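You operate a simulated robot arm through the tools that you are given. There is no shell and no other tool. Be economical: measure what you need, move in short steps, check, and stop when the job is done.

Carry out the task below with a simulated robot arm. There is one attempt and no reset: what you move stays moved.

JOB
Fetch the purple spiky ball from the metal-leg table top and set it on the purple balance pad.
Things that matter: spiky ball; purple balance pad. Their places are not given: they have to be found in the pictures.

The check looks at the end state, three seconds after you hand in, the way a careful person would. Anything else that was tipped, shoved, dropped, spilled or broken makes it a failure.

ROBOT AND FRAMES
A 6-joint arm with a two-finger parallel gripper, fixed in place. Base frame: the origin is at the foot of the arm, x ahead of it, y to its left, z up; the work surface is at about z = 0. Units: cm, degrees, N and s.
With the tool pointing down near the work surface it reaches from about 16 to 42 cm from the base axis. Its first joint turns from -66.0 to 66.0 degrees. Payload 1.57 kg.
Tool frame: the origin (TCP) lies between the finger pads and is the grasp point; the fingertips stand 3 cm ahead of it; z points along the fingers, y is the line along which they close. The gripper opens to 8 cm. The fingers are 1.7 cm wide and 1.2 cm thick; the gripper's body (4 by 8.2 cm) begins 8 cm behind the TCP.
Orientation is that of the tool frame in the base frame, as [roll, pitch, yaw] about the fixed x, y, z axes, in that order (R = Rz(yaw) Ry(pitch) Rx(roll)). With the fingers straight down and closing along the base's y, the tool's x points along the base's -x, its y along +y and its z along -z.

CONTROLS
- The arm moves only by the tool step_arm. Its argument "steps" is a list of rows, each a list of 3 entries, a list of its own where there are three numbers: the shift along the tool's x, y, z in cm, then the turn, a rotation vector about the tool's x, y, z in degrees, then the opening in per cent of the stroke, from 0 (shut) to 100 (fully open). In form: [[[dx, dy, dz], [wx, wy, wz], claw], ...]. A call has 1 to 10 rows; each row is the pose to reach, as a shift and turn from the pose commanded when the call began, along the tool's axes at that moment. Each row takes 0.2 s and may step no farther than 5 cm and 8.6 degrees from the row before; otherwise, or with a gripper value out of range, the whole call is refused. A pose out of reach is approached as far as the arm can. The call stops where the force on the tool passes 40 N (or 10 N more than at its start, if that is more) or the arm is blocked; 0.2 s more then pass. The fingers move at their own pace (about 15.3 cm/s each) and stop on an object; they squeeze with about 28 N. The grip force told is the motor's: it shows also when the fingers shut on nothing. Time passes only in rows, and 0.2 s behind the last, so rows that repeat a pose let the fingers close. It gives the time, the measured TCP pose, the force on the tool (base axes), the opening and the grip force at its end, in the units of the frame above (readings bear some noise).
- Cameras (640 x 400 px; columns grow to the right, rows downward): "scene" is fixed at [2.91, -31.61, 43.32]; the picture's right is [0.94, -0.33, 0.00], its down [-0.16, -0.47, -0.87] and it looks along [0.28, 0.82, -0.50] (base axes); focal length 311 px, centre (320, 200). "wrist" rides on the gripper at [-3.2, 0, -7.8] in the tool frame; the picture's right is [0.00, -1.00, 0.00], its down [0.97, 0.00, -0.24] and it looks along [0.24, 0.00, 0.97] (tool axes); focal length 218 px, centre (320, 200).
- camera(camera): a new picture of that camera. No time passes.
- probe_pixels(camera, pixels): there is no depth. For up to 12 entries [column, row, z] of the newest picture of that camera ("zoom" is the newest enlarged one), the place [x, y] in the base frame at which the ray of that pixel passes the height z, good to about 0.3 cm. No time passes.
- enlarge(camera, box): a new picture of the part [left, top, right, bottom] of that camera's present view, enlarged. No time passes.
- finish_job(): hands the job in; it is judged then, once.

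Go step by step. Measure first, check grasps and placings, and put right what went wrong. The budget is 60 turns and 26 pictures, counting those below and the enlarged ones. Unless the task says otherwise, let go and move clear before handing in, and close with one line.

The tools are called after "Call:" by a JSON object that holds its "api" and its "payload". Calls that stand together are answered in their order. step_arm: Moves the arm, as the interface text tells. Its arguments: {"type":"object","properties":{"steps":{"type":"array"}},"required":["steps"]} The other tools are called the same way: camera (camera) takes a picture; probe_pixels (camera, pixels) gives the place at which the rays of pixels pass given heights; enlarge (camera, box) takes an enlarged picture of a part of a camera's view; finish_job () hands the job in.

At the start:

```text
time_s: 0.0
position: [22.82, 0.98, 28.54]
tcp_rot: [-180.0, 0.1, 179.8]
contact_force: [0.4, 0.0, -0.5]
width: 8.02
grasp_force: 0.1
```

scene: 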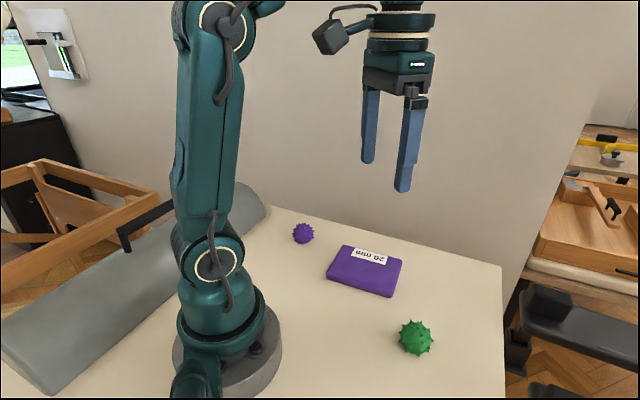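
wrist: 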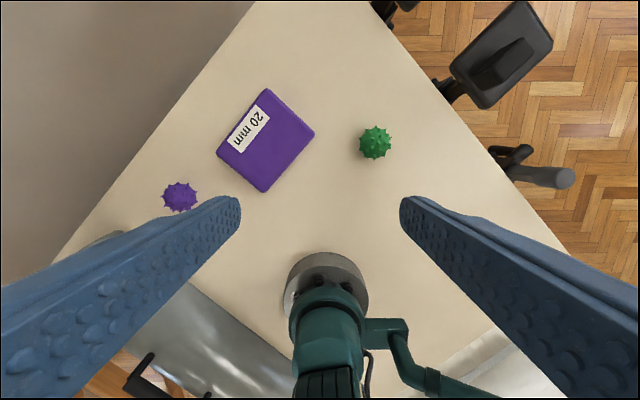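

The purple ball is at scene (303,233) and wrist (180,197). The pad is around scene (365,271) and wrist (266,140). I'll measure both from the two views.

Call:
{"api": "probe_pixels", "payload": {"camera": "wrist", "pixels": [[180, 197, 0], [180, 197, 2], [180, 197, 3], [266, 140, 2], [267, 90, 2], [314, 134, 2], [265, 191, 2], [217, 152, 2], [376, 142, 2]]}}

Call:
{"api": "probe_pixels", "payload": {"camera": "scene", "pixels": [[303, 233, 0], [303, 233, 2], [303, 233, 3], [303, 244, 0], [365, 268, 2], [342, 246, 2], [402, 261, 2], [391, 293, 2], [327, 274, 2], [417, 338, 2]]}}

Call:
{"api": "enlarge", "payload": {"camera": "scene", "box": [260, 200, 420, 300]}}

```text
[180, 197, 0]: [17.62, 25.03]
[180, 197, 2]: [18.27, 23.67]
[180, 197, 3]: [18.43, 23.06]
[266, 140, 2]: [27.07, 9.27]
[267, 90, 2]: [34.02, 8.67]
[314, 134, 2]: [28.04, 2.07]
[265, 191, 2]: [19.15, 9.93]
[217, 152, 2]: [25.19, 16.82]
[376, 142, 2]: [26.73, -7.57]
```

```text
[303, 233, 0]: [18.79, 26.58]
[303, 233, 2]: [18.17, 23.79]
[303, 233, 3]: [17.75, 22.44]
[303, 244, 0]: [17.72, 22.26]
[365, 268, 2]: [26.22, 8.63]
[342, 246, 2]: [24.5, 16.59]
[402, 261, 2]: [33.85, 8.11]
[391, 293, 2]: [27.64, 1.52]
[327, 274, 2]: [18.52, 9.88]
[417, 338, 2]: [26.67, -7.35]
```

```text
4.00 times, centred on (340, 250) of scene
```

zoom: 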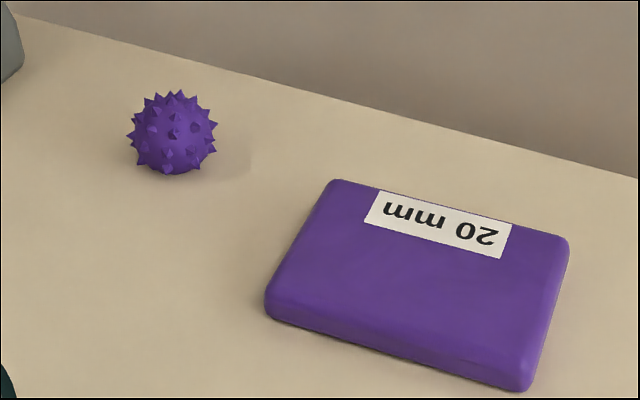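

The two views agree: the ball's centre is near (18.2, 23.6, 2.1) and the pad's centre near (26.3, 9.1) with its top at 2 cm. Next I'll check how much room there is from the wall edge and the grey bolster near the ball.

Call:
{"api": "probe_pixels", "payload": {"camera": "wrist", "pixels": [[195, 80, 0], [110, 186, 0], [60, 250, 0], [122, 233, 0], [122, 233, 8], [165, 275, 8], [187, 284, 0]]}}

Call:
{"api": "probe_pixels", "payload": {"camera": "scene", "pixels": [[270, 206, 0], [500, 265, 0], [267, 213, 5], [267, 213, 0], [240, 184, 8], [272, 250, 0]]}}

Call:
{"api": "enlarge", "payload": {"camera": "wrist", "box": [40, 120, 280, 270]}}

```text
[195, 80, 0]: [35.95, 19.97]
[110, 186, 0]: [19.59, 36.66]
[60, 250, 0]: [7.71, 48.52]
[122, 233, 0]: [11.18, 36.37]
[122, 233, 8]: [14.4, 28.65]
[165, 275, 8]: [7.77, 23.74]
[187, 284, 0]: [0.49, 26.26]
```

```text
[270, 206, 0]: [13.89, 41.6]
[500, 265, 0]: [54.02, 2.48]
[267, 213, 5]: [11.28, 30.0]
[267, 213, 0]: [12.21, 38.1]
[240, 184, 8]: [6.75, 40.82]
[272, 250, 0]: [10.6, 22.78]
```

```text
2.67 times, centred on (160, 195) of wrist
```

zoom: 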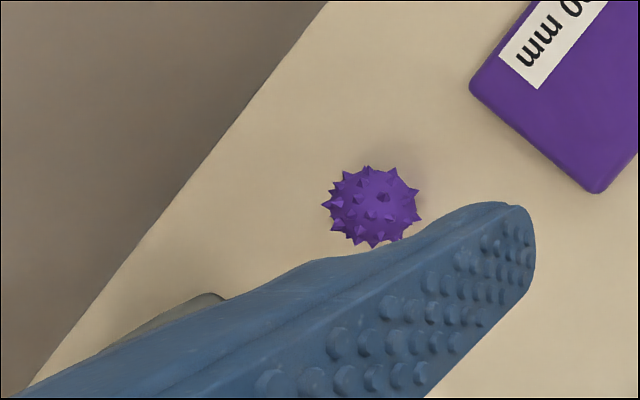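

There is plenty of room: the wall is about 10 cm from the ball and the bolster farther. I'll keep the present orientation and move above the ball to z of about 14.

Call:
{"api": "step_arm", "payload": {"steps": [[[0.6, 2.8, 1.8], [0, 0, 0], 100], [[1.2, 5.65, 3.6], [0, 0, 0], 100], [[1.7, 8.5, 5.4], [0, 0, 0], 100], [[2.3, 11.3, 7.2], [0, 0, 0], 100], [[2.9, 14.1, 9], [0, 0, 0], 100], [[3.5, 17, 10.8], [0, 0, 0], 100], [[4.1, 19.8, 12.6], [0, 0, 0], 100], [[4.6, 22.6, 14.5], [0, 0, 0], 100], [[4.6, 22.6, 14.5], [0, 0, 0], 100]]}}

Call:
{"api": "camera", "payload": {"camera": "wrist"}}

```text
time_s: 2.0
position: [18.17, 23.52, 14.17]
tcp_rot: [-179.9, 0.2, 179.9]
contact_force: [0.4, -0.3, -0.5]
width: 8.02
grasp_force: 0.0
```

```text
21 pictures are left
```

wrist: 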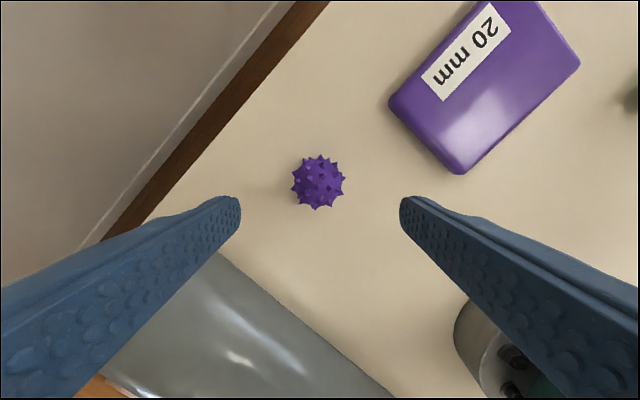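

The ball sits at (318,182), between the fingers. The bolster's near edge (220,255)–(390,395) looks closer than I estimated, so I'll measure it.

Call:
{"api": "probe_pixels", "payload": {"camera": "wrist", "pixels": [[318, 182, 2], [293, 182, 2], [345, 182, 2], [318, 155, 2], [318, 209, 2], [220, 255, 0], [220, 255, 5], [290, 310, 0], [290, 310, 5]]}}

Call:
{"api": "camera", "payload": {"camera": "scene"}}

```text
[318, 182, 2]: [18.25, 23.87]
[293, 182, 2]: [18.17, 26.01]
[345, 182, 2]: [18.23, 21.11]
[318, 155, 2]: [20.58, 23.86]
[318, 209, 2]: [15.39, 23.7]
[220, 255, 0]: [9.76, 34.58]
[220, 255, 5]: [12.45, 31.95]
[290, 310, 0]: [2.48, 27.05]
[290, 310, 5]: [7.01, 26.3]
```

```text
20 pictures are left
```

scene: 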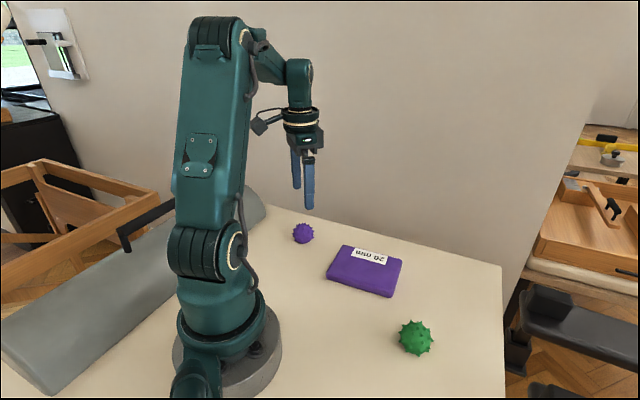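

The bolster is still more than 10 cm clear, and the ball's centre is at (18.2, 23.7), about 4.8 cm across with spikes. I'll go straight down to z of about 3.4.

Call:
{"api": "step_arm", "payload": {"steps": [[[0, 0.1, 2], [0, 0, 0], 100], [[0, 0.15, 4], [0, 0, 0], 100], [[0, 0.15, 6], [0, 0, 0], 100], [[0, 0.15, 8], [0, 0, 0], 100], [[0, 0.15, 9.5], [0, 0, 0], 100], [[0, 0.15, 10.5], [0, 0, 0], 100], [[0, 0.15, 10.7], [0, 0, 0], 100]]}}

Call:
{"api": "camera", "payload": {"camera": "wrist"}}

```text
time_s: 3.6
position: [18.37, 23.7, 3.36]
tcp_rot: [179.9, 0.1, 179.8]
contact_force: [-0.5, 0.4, -0.2]
width: 8.0
grasp_force: 0.0
```

```text
19 pictures are left
```

wrist: 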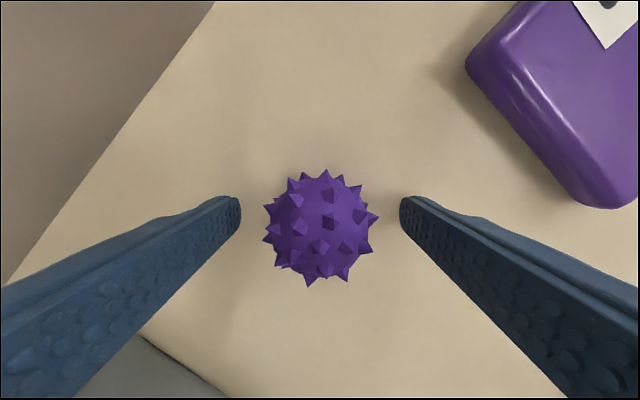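

The ball at (321,227) is centred between the fingers, about 0.2 cm toward the base. I'll correct for that and close.

Call:
{"api": "step_arm", "payload": {"steps": [[[0.25, 0, 0], [0, 0, 0], 100], [[0.25, 0, 0], [0, 0, 0], 60], [[0.25, 0, 0], [0, 0, 0], 45], [[0.25, 0, 0], [0, 0, 0], 30], [[0.25, 0, 0], [0, 0, 0], 30], [[0.25, 0, 0], [0, 0, 0], 30]]}}

Call:
{"api": "camera", "payload": {"camera": "wrist"}}

```text
time_s: 5.0
position: [18.15, 23.72, 3.39]
tcp_rot: [-179.9, 0.1, 179.9]
contact_force: [-0.1, 0.7, -0.2]
width: 4.17
grasp_force: 27.8
```

```text
18 pictures are left
```

wrist: 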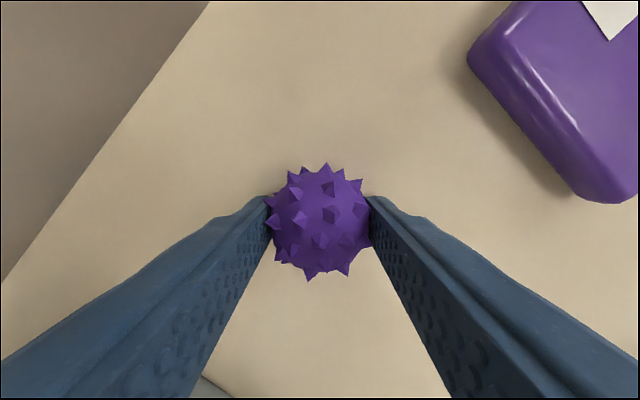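

The ball is held at a 4.17 cm opening with 27.8 N. I'll lift it straight up 9 cm.

Call:
{"api": "step_arm", "payload": {"steps": [[[0, 0, -1], [0, 0, 0], 30], [[0, 0, -2.5], [0, 0, 0], 30], [[0, 0, -4.5], [0, 0, 0], 30], [[0, 0, -6.5], [0, 0, 0], 30], [[0, 0, -8.5], [0, 0, 0], 30], [[0, 0, -9], [0, 0, 0], 30]]}}

Call:
{"api": "camera", "payload": {"camera": "wrist"}}

```text
time_s: 6.4
position: [18.03, 23.81, 12.37]
tcp_rot: [-180.0, 0.0, 179.8]
contact_force: [0.4, 0.5, 0.4]
width: 2.4
grasp_force: 0.0
```

```text
17 pictures are left
```

wrist: 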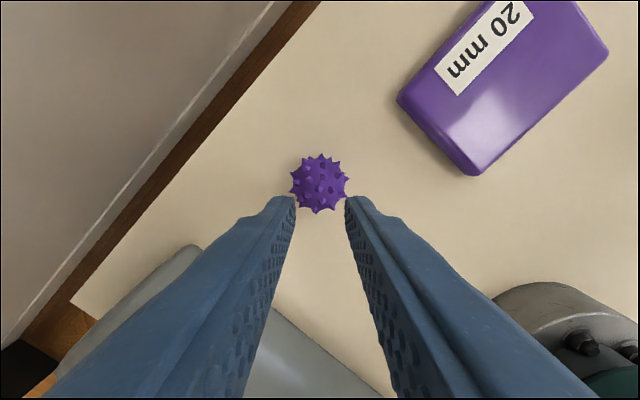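

The grip slipped: the ball is still on the table at (319,183) and the fingers closed to 30%. I'll measure its place again before retrying with a deeper, tighter and slower grasp.

Call:
{"api": "probe_pixels", "payload": {"camera": "wrist", "pixels": [[319, 183, 2], [319, 153, 2], [319, 214, 2], [290, 183, 2], [349, 183, 2], [319, 183, 2.4]]}}

Call:
{"api": "enlarge", "payload": {"camera": "scene", "box": [260, 170, 356, 260]}}

```text
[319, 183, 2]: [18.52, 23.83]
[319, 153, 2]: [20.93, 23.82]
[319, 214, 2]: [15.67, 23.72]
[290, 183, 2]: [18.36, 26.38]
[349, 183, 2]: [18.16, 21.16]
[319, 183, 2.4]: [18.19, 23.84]
```

```text
4.44 times, centred on (308, 215) of scene
```

zoom: 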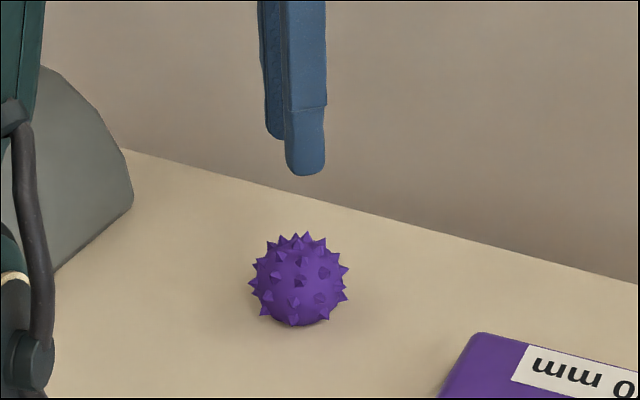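

The ball hasn't moved, at (18.25, 23.75). I'll go down again with the fingers open, about 0.2 cm lower than before, then close fully.

Call:
{"api": "step_arm", "payload": {"steps": [[[0, -0.05, 0], [0, 0, 0], 100], [[0, -0.05, 0], [0, 0, 0], 100], [[0, -0.05, 2], [0, 0, 0], 100], [[0, -0.05, 4], [0, 0, 0], 100], [[0, -0.05, 6], [0, 0, 0], 100], [[0, -0.05, 8], [0, 0, 0], 100], [[0, -0.05, 9], [0, 0, 0], 100], [[0, -0.05, 9.2], [0, 0, 0], 100], [[0, -0.05, 9.2], [0, 0, 0], 100]]}}

Call:
{"api": "step_arm", "payload": {"steps": [[[0, 0, 0], [0, 0, 0], 60], [[0, 0, 0], [0, 0, 0], 50], [[0, 0, 0], [0, 0, 0], 0], [[0, 0, 0], [0, 0, 0], 0], [[0, 0, 0], [0, 0, 0], 0], [[0, 0, 0], [0, 0, 0], 0]]}}

Call:
{"api": "step_arm", "payload": {"steps": [[[0, 0, -0.1], [0, 0, 0], 0], [[0, 0, -0.2], [0, 0, 0], 0], [[0, 0, -0.3], [0, 0, 0], 0], [[0, 0, -0.4], [0, 0, 0], 0], [[0, 0, -0.5], [0, 0, 0], 0], [[0, 0, -0.6], [0, 0, 0], 0], [[0, 0, -0.7], [0, 0, 0], 0], [[0, 0, -0.8], [0, 0, 0], 0]]}}

Call:
{"api": "camera", "payload": {"camera": "wrist"}}

```text
time_s: 8.4
position: [17.96, 23.61, 3.18]
tcp_rot: [179.9, 0.0, 179.9]
contact_force: [-0.3, 0.6, 0.6]
width: 8.0
grasp_force: 0.1
```

```text
time_s: 9.8
position: [18.02, 23.62, 3.21]
tcp_rot: [179.8, 0.0, 180.0]
contact_force: [0.0, -0.1, 0.5]
width: 4.15
grasp_force: 28.2
```

```text
time_s: 11.6
position: [18.07, 23.65, 3.95]
tcp_rot: [180.0, 0.1, 180.0]
contact_force: [-0.4, 0.4, -0.4]
width: 4.14
grasp_force: 28.1
```

```text
15 pictures are left
```

wrist: 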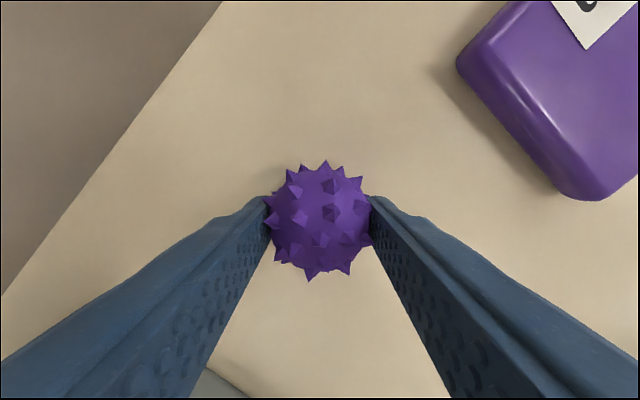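

The grip holds at 4.14 cm and 28 N after 0.8 cm. I'll check in the scene view whether the ball actually rose with the fingers.

Call:
{"api": "enlarge", "payload": {"camera": "scene", "box": [260, 170, 356, 260]}}

```text
4.44 times, centred on (308, 215) of scene
```

zoom: 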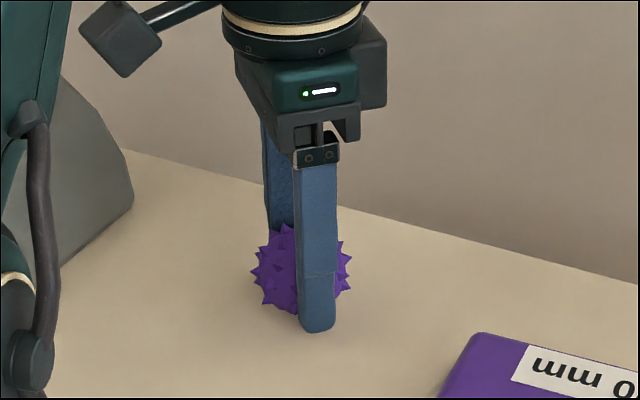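

The ball's bottom edge moved from row 325 to 313 in the enlarged picture, about 0.8 cm, so it is lifted. I'll keep going slowly.

Call:
{"api": "step_arm", "payload": {"steps": [[[0, 0, -0.2], [0, 0, 0], 0], [[0, 0, -0.5], [0, 0, 0], 0], [[0, 0, -0.9], [0, 0, 0], 0], [[0, 0, -1.3], [0, 0, 0], 0], [[0, 0, -1.7], [0, 0, 0], 0], [[0, 0, -2.1], [0, 0, 0], 0], [[0, 0, -2.5], [0, 0, 0], 0], [[0, 0, -2.9], [0, 0, 0], 0], [[0, 0, -3.3], [0, 0, 0], 0], [[0, 0, -3.5], [0, 0, 0], 0]]}}

Call:
{"api": "camera", "payload": {"camera": "wrist"}}

```text
time_s: 13.8
position: [18.13, 23.71, 7.5]
tcp_rot: [-179.9, 0.0, 179.9]
contact_force: [0.6, 0.6, -0.1]
width: 4.15
grasp_force: 27.7
```

```text
13 pictures are left
```

wrist: 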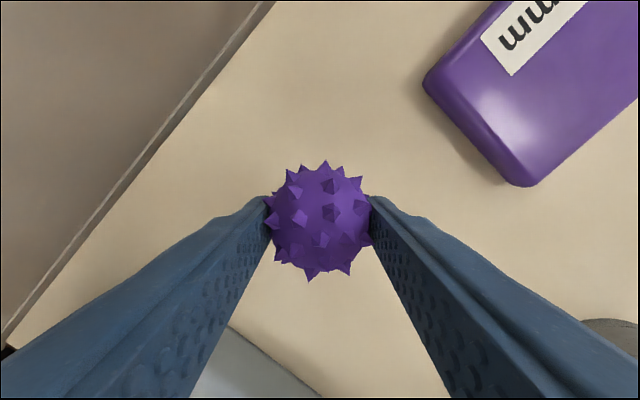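

The ball is firmly held and unmoved in the fingers, with its bottom at about 4.3 cm. I'll rise a little and carry it slowly toward the pad's centre in two calls.

Call:
{"api": "step_arm", "payload": {"steps": [[[-0.15, -0.26, -0.2], [0, 0, 0], 0], [[-0.4, -0.7, -0.5], [0, 0, 0], 0], [[-0.8, -1.4, -0.8], [0, 0, 0], 0], [[-1.25, -2.2, -1.1], [0, 0, 0], 0], [[-1.7, -3.05, -1.4], [0, 0, 0], 0], [[-2.2, -3.95, -1.5], [0, 0, 0], 0], [[-2.7, -4.85, -1.5], [0, 0, 0], 0], [[-3.2, -5.7, -1.5], [0, 0, 0], 0], [[-3.6, -6.4, -1.5], [0, 0, 0], 0], [[-3.8, -6.75, -1.5], [0, 0, 0], 0]]}}

Call:
{"api": "step_arm", "payload": {"steps": [[[-0.15, -0.26, 0], [0, 0, 0], 0], [[-0.4, -0.7, 0], [0, 0, 0], 0], [[-0.85, -1.5, 0], [0, 0, 0], 0], [[-1.35, -2.4, 0], [0, 0, 0], 0], [[-1.9, -3.4, 0], [0, 0, 0], 0], [[-2.5, -4.45, 0], [0, 0, 0], 0], [[-3.1, -5.5, 0], [0, 0, 0], 0], [[-3.7, -6.55, 0], [0, 0, 0], 0], [[-4.2, -7.45, 0], [0, 0, 0], 0], [[-4.4, -7.85, 0], [0, 0, 0], 0]]}}

Call:
{"api": "camera", "payload": {"camera": "wrist"}}

Call:
{"api": "camera", "payload": {"camera": "scene"}}

```text
time_s: 16.0
position: [21.82, 16.74, 9.14]
tcp_rot: [-180.0, 0.1, -180.0]
contact_force: [0.4, -0.1, -1.1]
width: 4.15
grasp_force: 27.9
```

```text
time_s: 18.2
position: [26.31, 9.05, 9.1]
tcp_rot: [180.0, 0.1, 179.9]
contact_force: [0.5, -0.1, -1.7]
width: 4.17
grasp_force: 27.8
```

```text
12 pictures are left
```

wrist: 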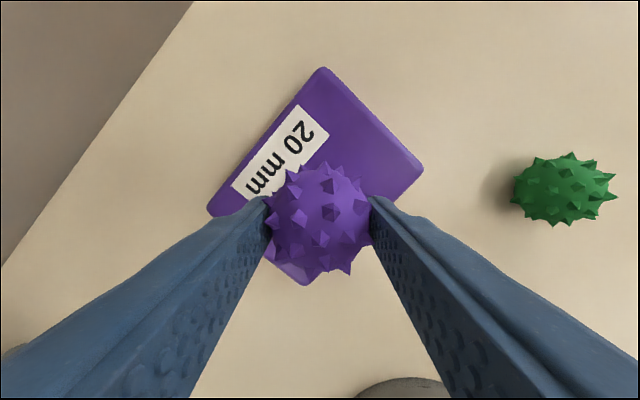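

```text
11 pictures are left
```

scene: 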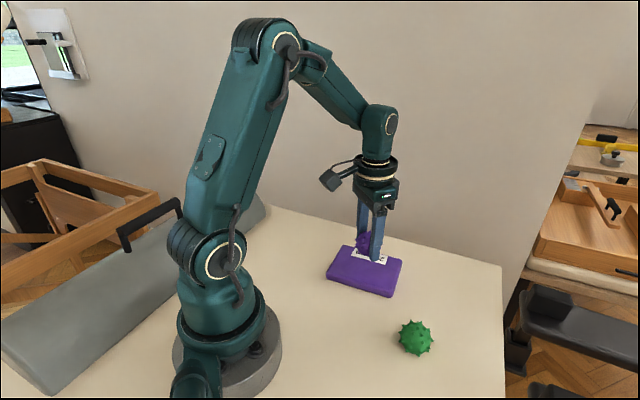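

The ball is still held, above the pad. I'll check the pad's centre from the corners at (322,68), (423,170), (303,285) and (208,210).

Call:
{"api": "probe_pixels", "payload": {"camera": "wrist", "pixels": [[322, 68, 2], [423, 170, 2], [303, 285, 1.5], [208, 210, 2]]}}

```text
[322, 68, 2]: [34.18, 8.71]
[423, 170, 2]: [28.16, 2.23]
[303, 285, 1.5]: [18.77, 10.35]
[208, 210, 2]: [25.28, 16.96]
```

The pad's centre is at about (26.5, 9.5), so I'll shift slightly and lower slowly until the ball nearly touches, at TCP z of about 5.4.

Call:
{"api": "step_arm", "payload": {"steps": [[[-0.1, 0.1, 0.2], [0, 0, 0], 0], [[-0.2, 0.3, 0.6], [0, 0, 0], 0], [[-0.2, 0.4, 1.1], [0, 0, 0], 0], [[-0.2, 0.4, 1.6], [0, 0, 0], 0], [[-0.2, 0.4, 2.1], [0, 0, 0], 0], [[-0.2, 0.4, 2.6], [0, 0, 0], 0], [[-0.2, 0.4, 3.0], [0, 0, 0], 0], [[-0.2, 0.4, 3.3], [0, 0, 0], 0], [[-0.2, 0.4, 3.5], [0, 0, 0], 0], [[-0.2, 0.4, 3.6], [0, 0, 0], 0]]}}

Call:
{"api": "step_arm", "payload": {"steps": [[[0, 0, 0.05], [0, 0, 0], 0], [[0, 0, 0.1], [0, 0, 0], 0], [[0, 0, 0.15], [0, 0, 0], 0], [[0, 0, 0.15], [0, 0, 0], 0]]}}

Call:
{"api": "enlarge", "payload": {"camera": "scene", "box": [316, 200, 412, 300]}}

```text
time_s: 20.4
position: [26.47, 9.55, 5.39]
tcp_rot: [180.0, 0.2, 180.0]
contact_force: [0.4, 0.3, -0.2]
width: 4.17
grasp_force: 28.4
```

```text
time_s: 21.4
position: [26.3, 9.37, 5.29]
tcp_rot: [180.0, 0.2, 179.9]
contact_force: [-0.6, -0.4, -1.2]
width: 4.15
grasp_force: 27.8
```

```text
4.00 times, centred on (364, 250) of scene
```

zoom: 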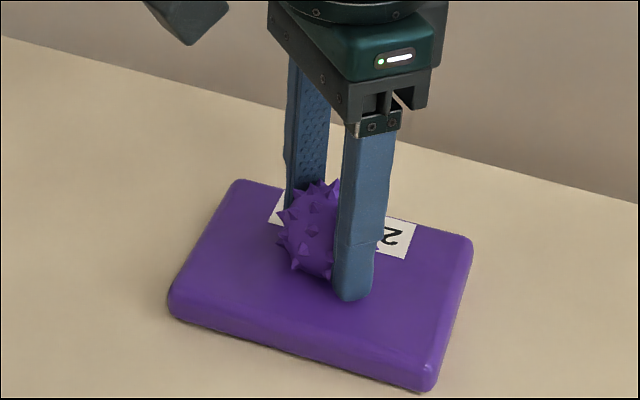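

The ball is just above or at the pad, with no contact force yet. I'll lower in very small steps and watch the force.

Call:
{"api": "step_arm", "payload": {"steps": [[[0, 0, 0.05], [0, 0, 0], 0], [[0, 0, 0.1], [0, 0, 0], 0], [[0, 0, 0.1], [0, 0, 0], 0]]}}

Call:
{"api": "step_arm", "payload": {"steps": [[[0, 0, 0.04], [0, 0, 0], 0], [[0, 0, 0.08], [0, 0, 0], 0], [[0, 0, 0.08], [0, 0, 0], 0]]}}

```text
time_s: 22.2
position: [26.48, 9.44, 5.13]
tcp_rot: [-180.0, 0.0, 179.9]
contact_force: [-1.7, -1.9, 11.1]
width: 4.15
grasp_force: 27.9
```

```text
time_s: 23.0
position: [26.5, 9.46, 5.14]
tcp_rot: [180.0, 0.2, 179.8]
contact_force: [-8.0, -3.9, 36.3]
width: 4.17
grasp_force: 27.7
```

Contact is made at z of about 5.14, with the force now 36 N. I'll back off 0.1 cm to relieve it, then open gently.

Call:
{"api": "step_arm", "payload": {"steps": [[[0, 0, -0.05], [0, 0, 0], 0], [[0, 0, -0.1], [0, 0, 0], 0], [[0, 0, -0.12], [0, 0, 0], 0]]}}

Call:
{"api": "step_arm", "payload": {"steps": [[[0, 0, 0], [0, 0, 0], 50], [[0, 0, 0], [0, 0, 0], 53], [[0, 0, 0], [0, 0, 0], 56], [[0, 0, 0], [0, 0, 0], 60], [[0, 0, 0], [0, 0, 0], 66], [[0, 0, 0], [0, 0, 0], 74], [[0, 0, 0], [0, 0, 0], 82], [[0, 0, 0], [0, 0, 0], 90]]}}

Call:
{"api": "camera", "payload": {"camera": "wrist"}}

```text
time_s: 23.8
position: [26.45, 9.49, 5.26]
tcp_rot: [-180.0, 0.0, 179.9]
contact_force: [1.2, 2.2, 2.9]
width: 4.15
grasp_force: 28.2
```

```text
time_s: 25.6
position: [26.4, 9.36, 5.17]
tcp_rot: [-180.0, 0.1, 179.9]
contact_force: [0.2, 0.6, 0.3]
width: 7.17
grasp_force: 0.1
```

```text
9 pictures are left
```

wrist: 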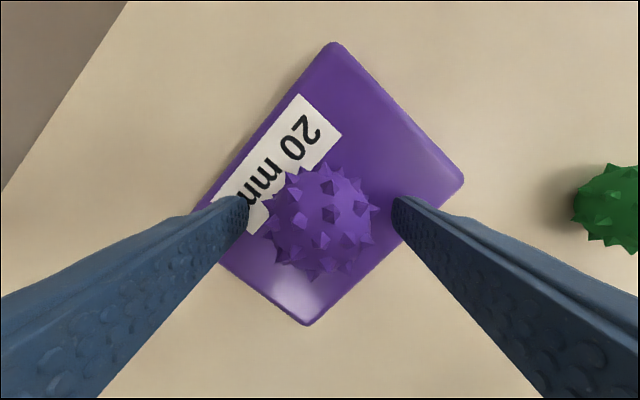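

The fingers are open to 7.17 cm and clear of the ball at (320,220), which rests still on the pad. I'll retreat straight up.

Call:
{"api": "step_arm", "payload": {"steps": [[[0, 0, -0.5], [0, 0, 0], 95], [[0, 0, -1.5], [0, 0, 0], 100], [[0, 0, -3], [0, 0, 0], 100], [[0, 0, -5], [0, 0, 0], 100], [[0, 0, -7], [0, 0, 0], 100], [[0, 0, -9], [0, 0, 0], 100], [[0, 0, -11], [0, 0, 0], 100], [[0, 0, -13], [0, 0, 0], 100], [[0, 0, -14], [0, 0, 0], 100]]}}

Call:
{"api": "camera", "payload": {"camera": "scene"}}

Call:
{"api": "camera", "payload": {"camera": "wrist"}}

```text
time_s: 27.6
position: [26.48, 9.55, 19.23]
tcp_rot: [180.0, 0.0, 179.9]
contact_force: [0.4, 0.7, -0.6]
width: 8.01
grasp_force: 0.0
```

```text
8 pictures are left
```

scene: 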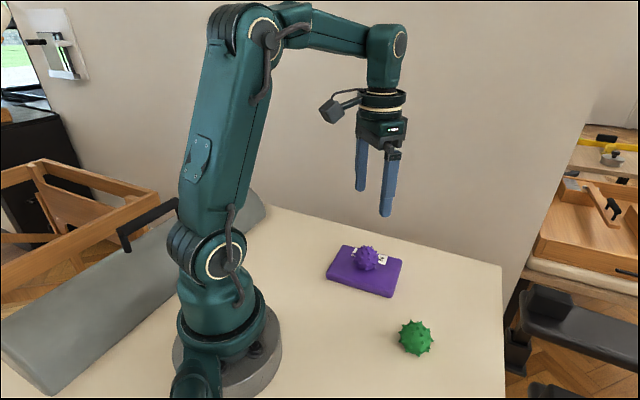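

```text
7 pictures are left
```

wrist: 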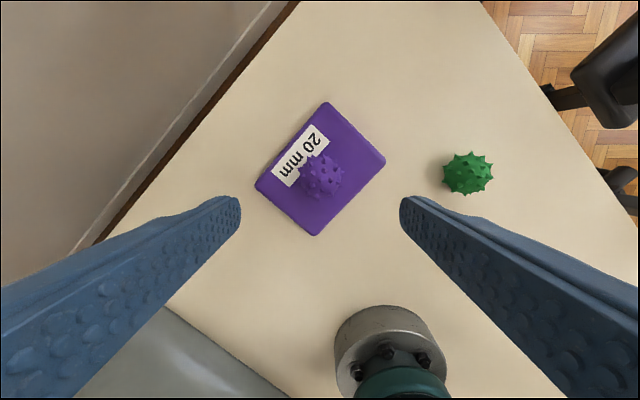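

The ball rests near the pad's centre (scene (367,258), wrist (322,177)), the pad and green ball haven't moved, and the arm is clear. I'm handing in.

Call:
{"api": "finish_job", "payload": {}}

```text
The job is handed in.
```

The purple spiky ball is resting near the centre of the purple balance pad; the first grasp slipped without moving the ball, and nothing else was disturbed.
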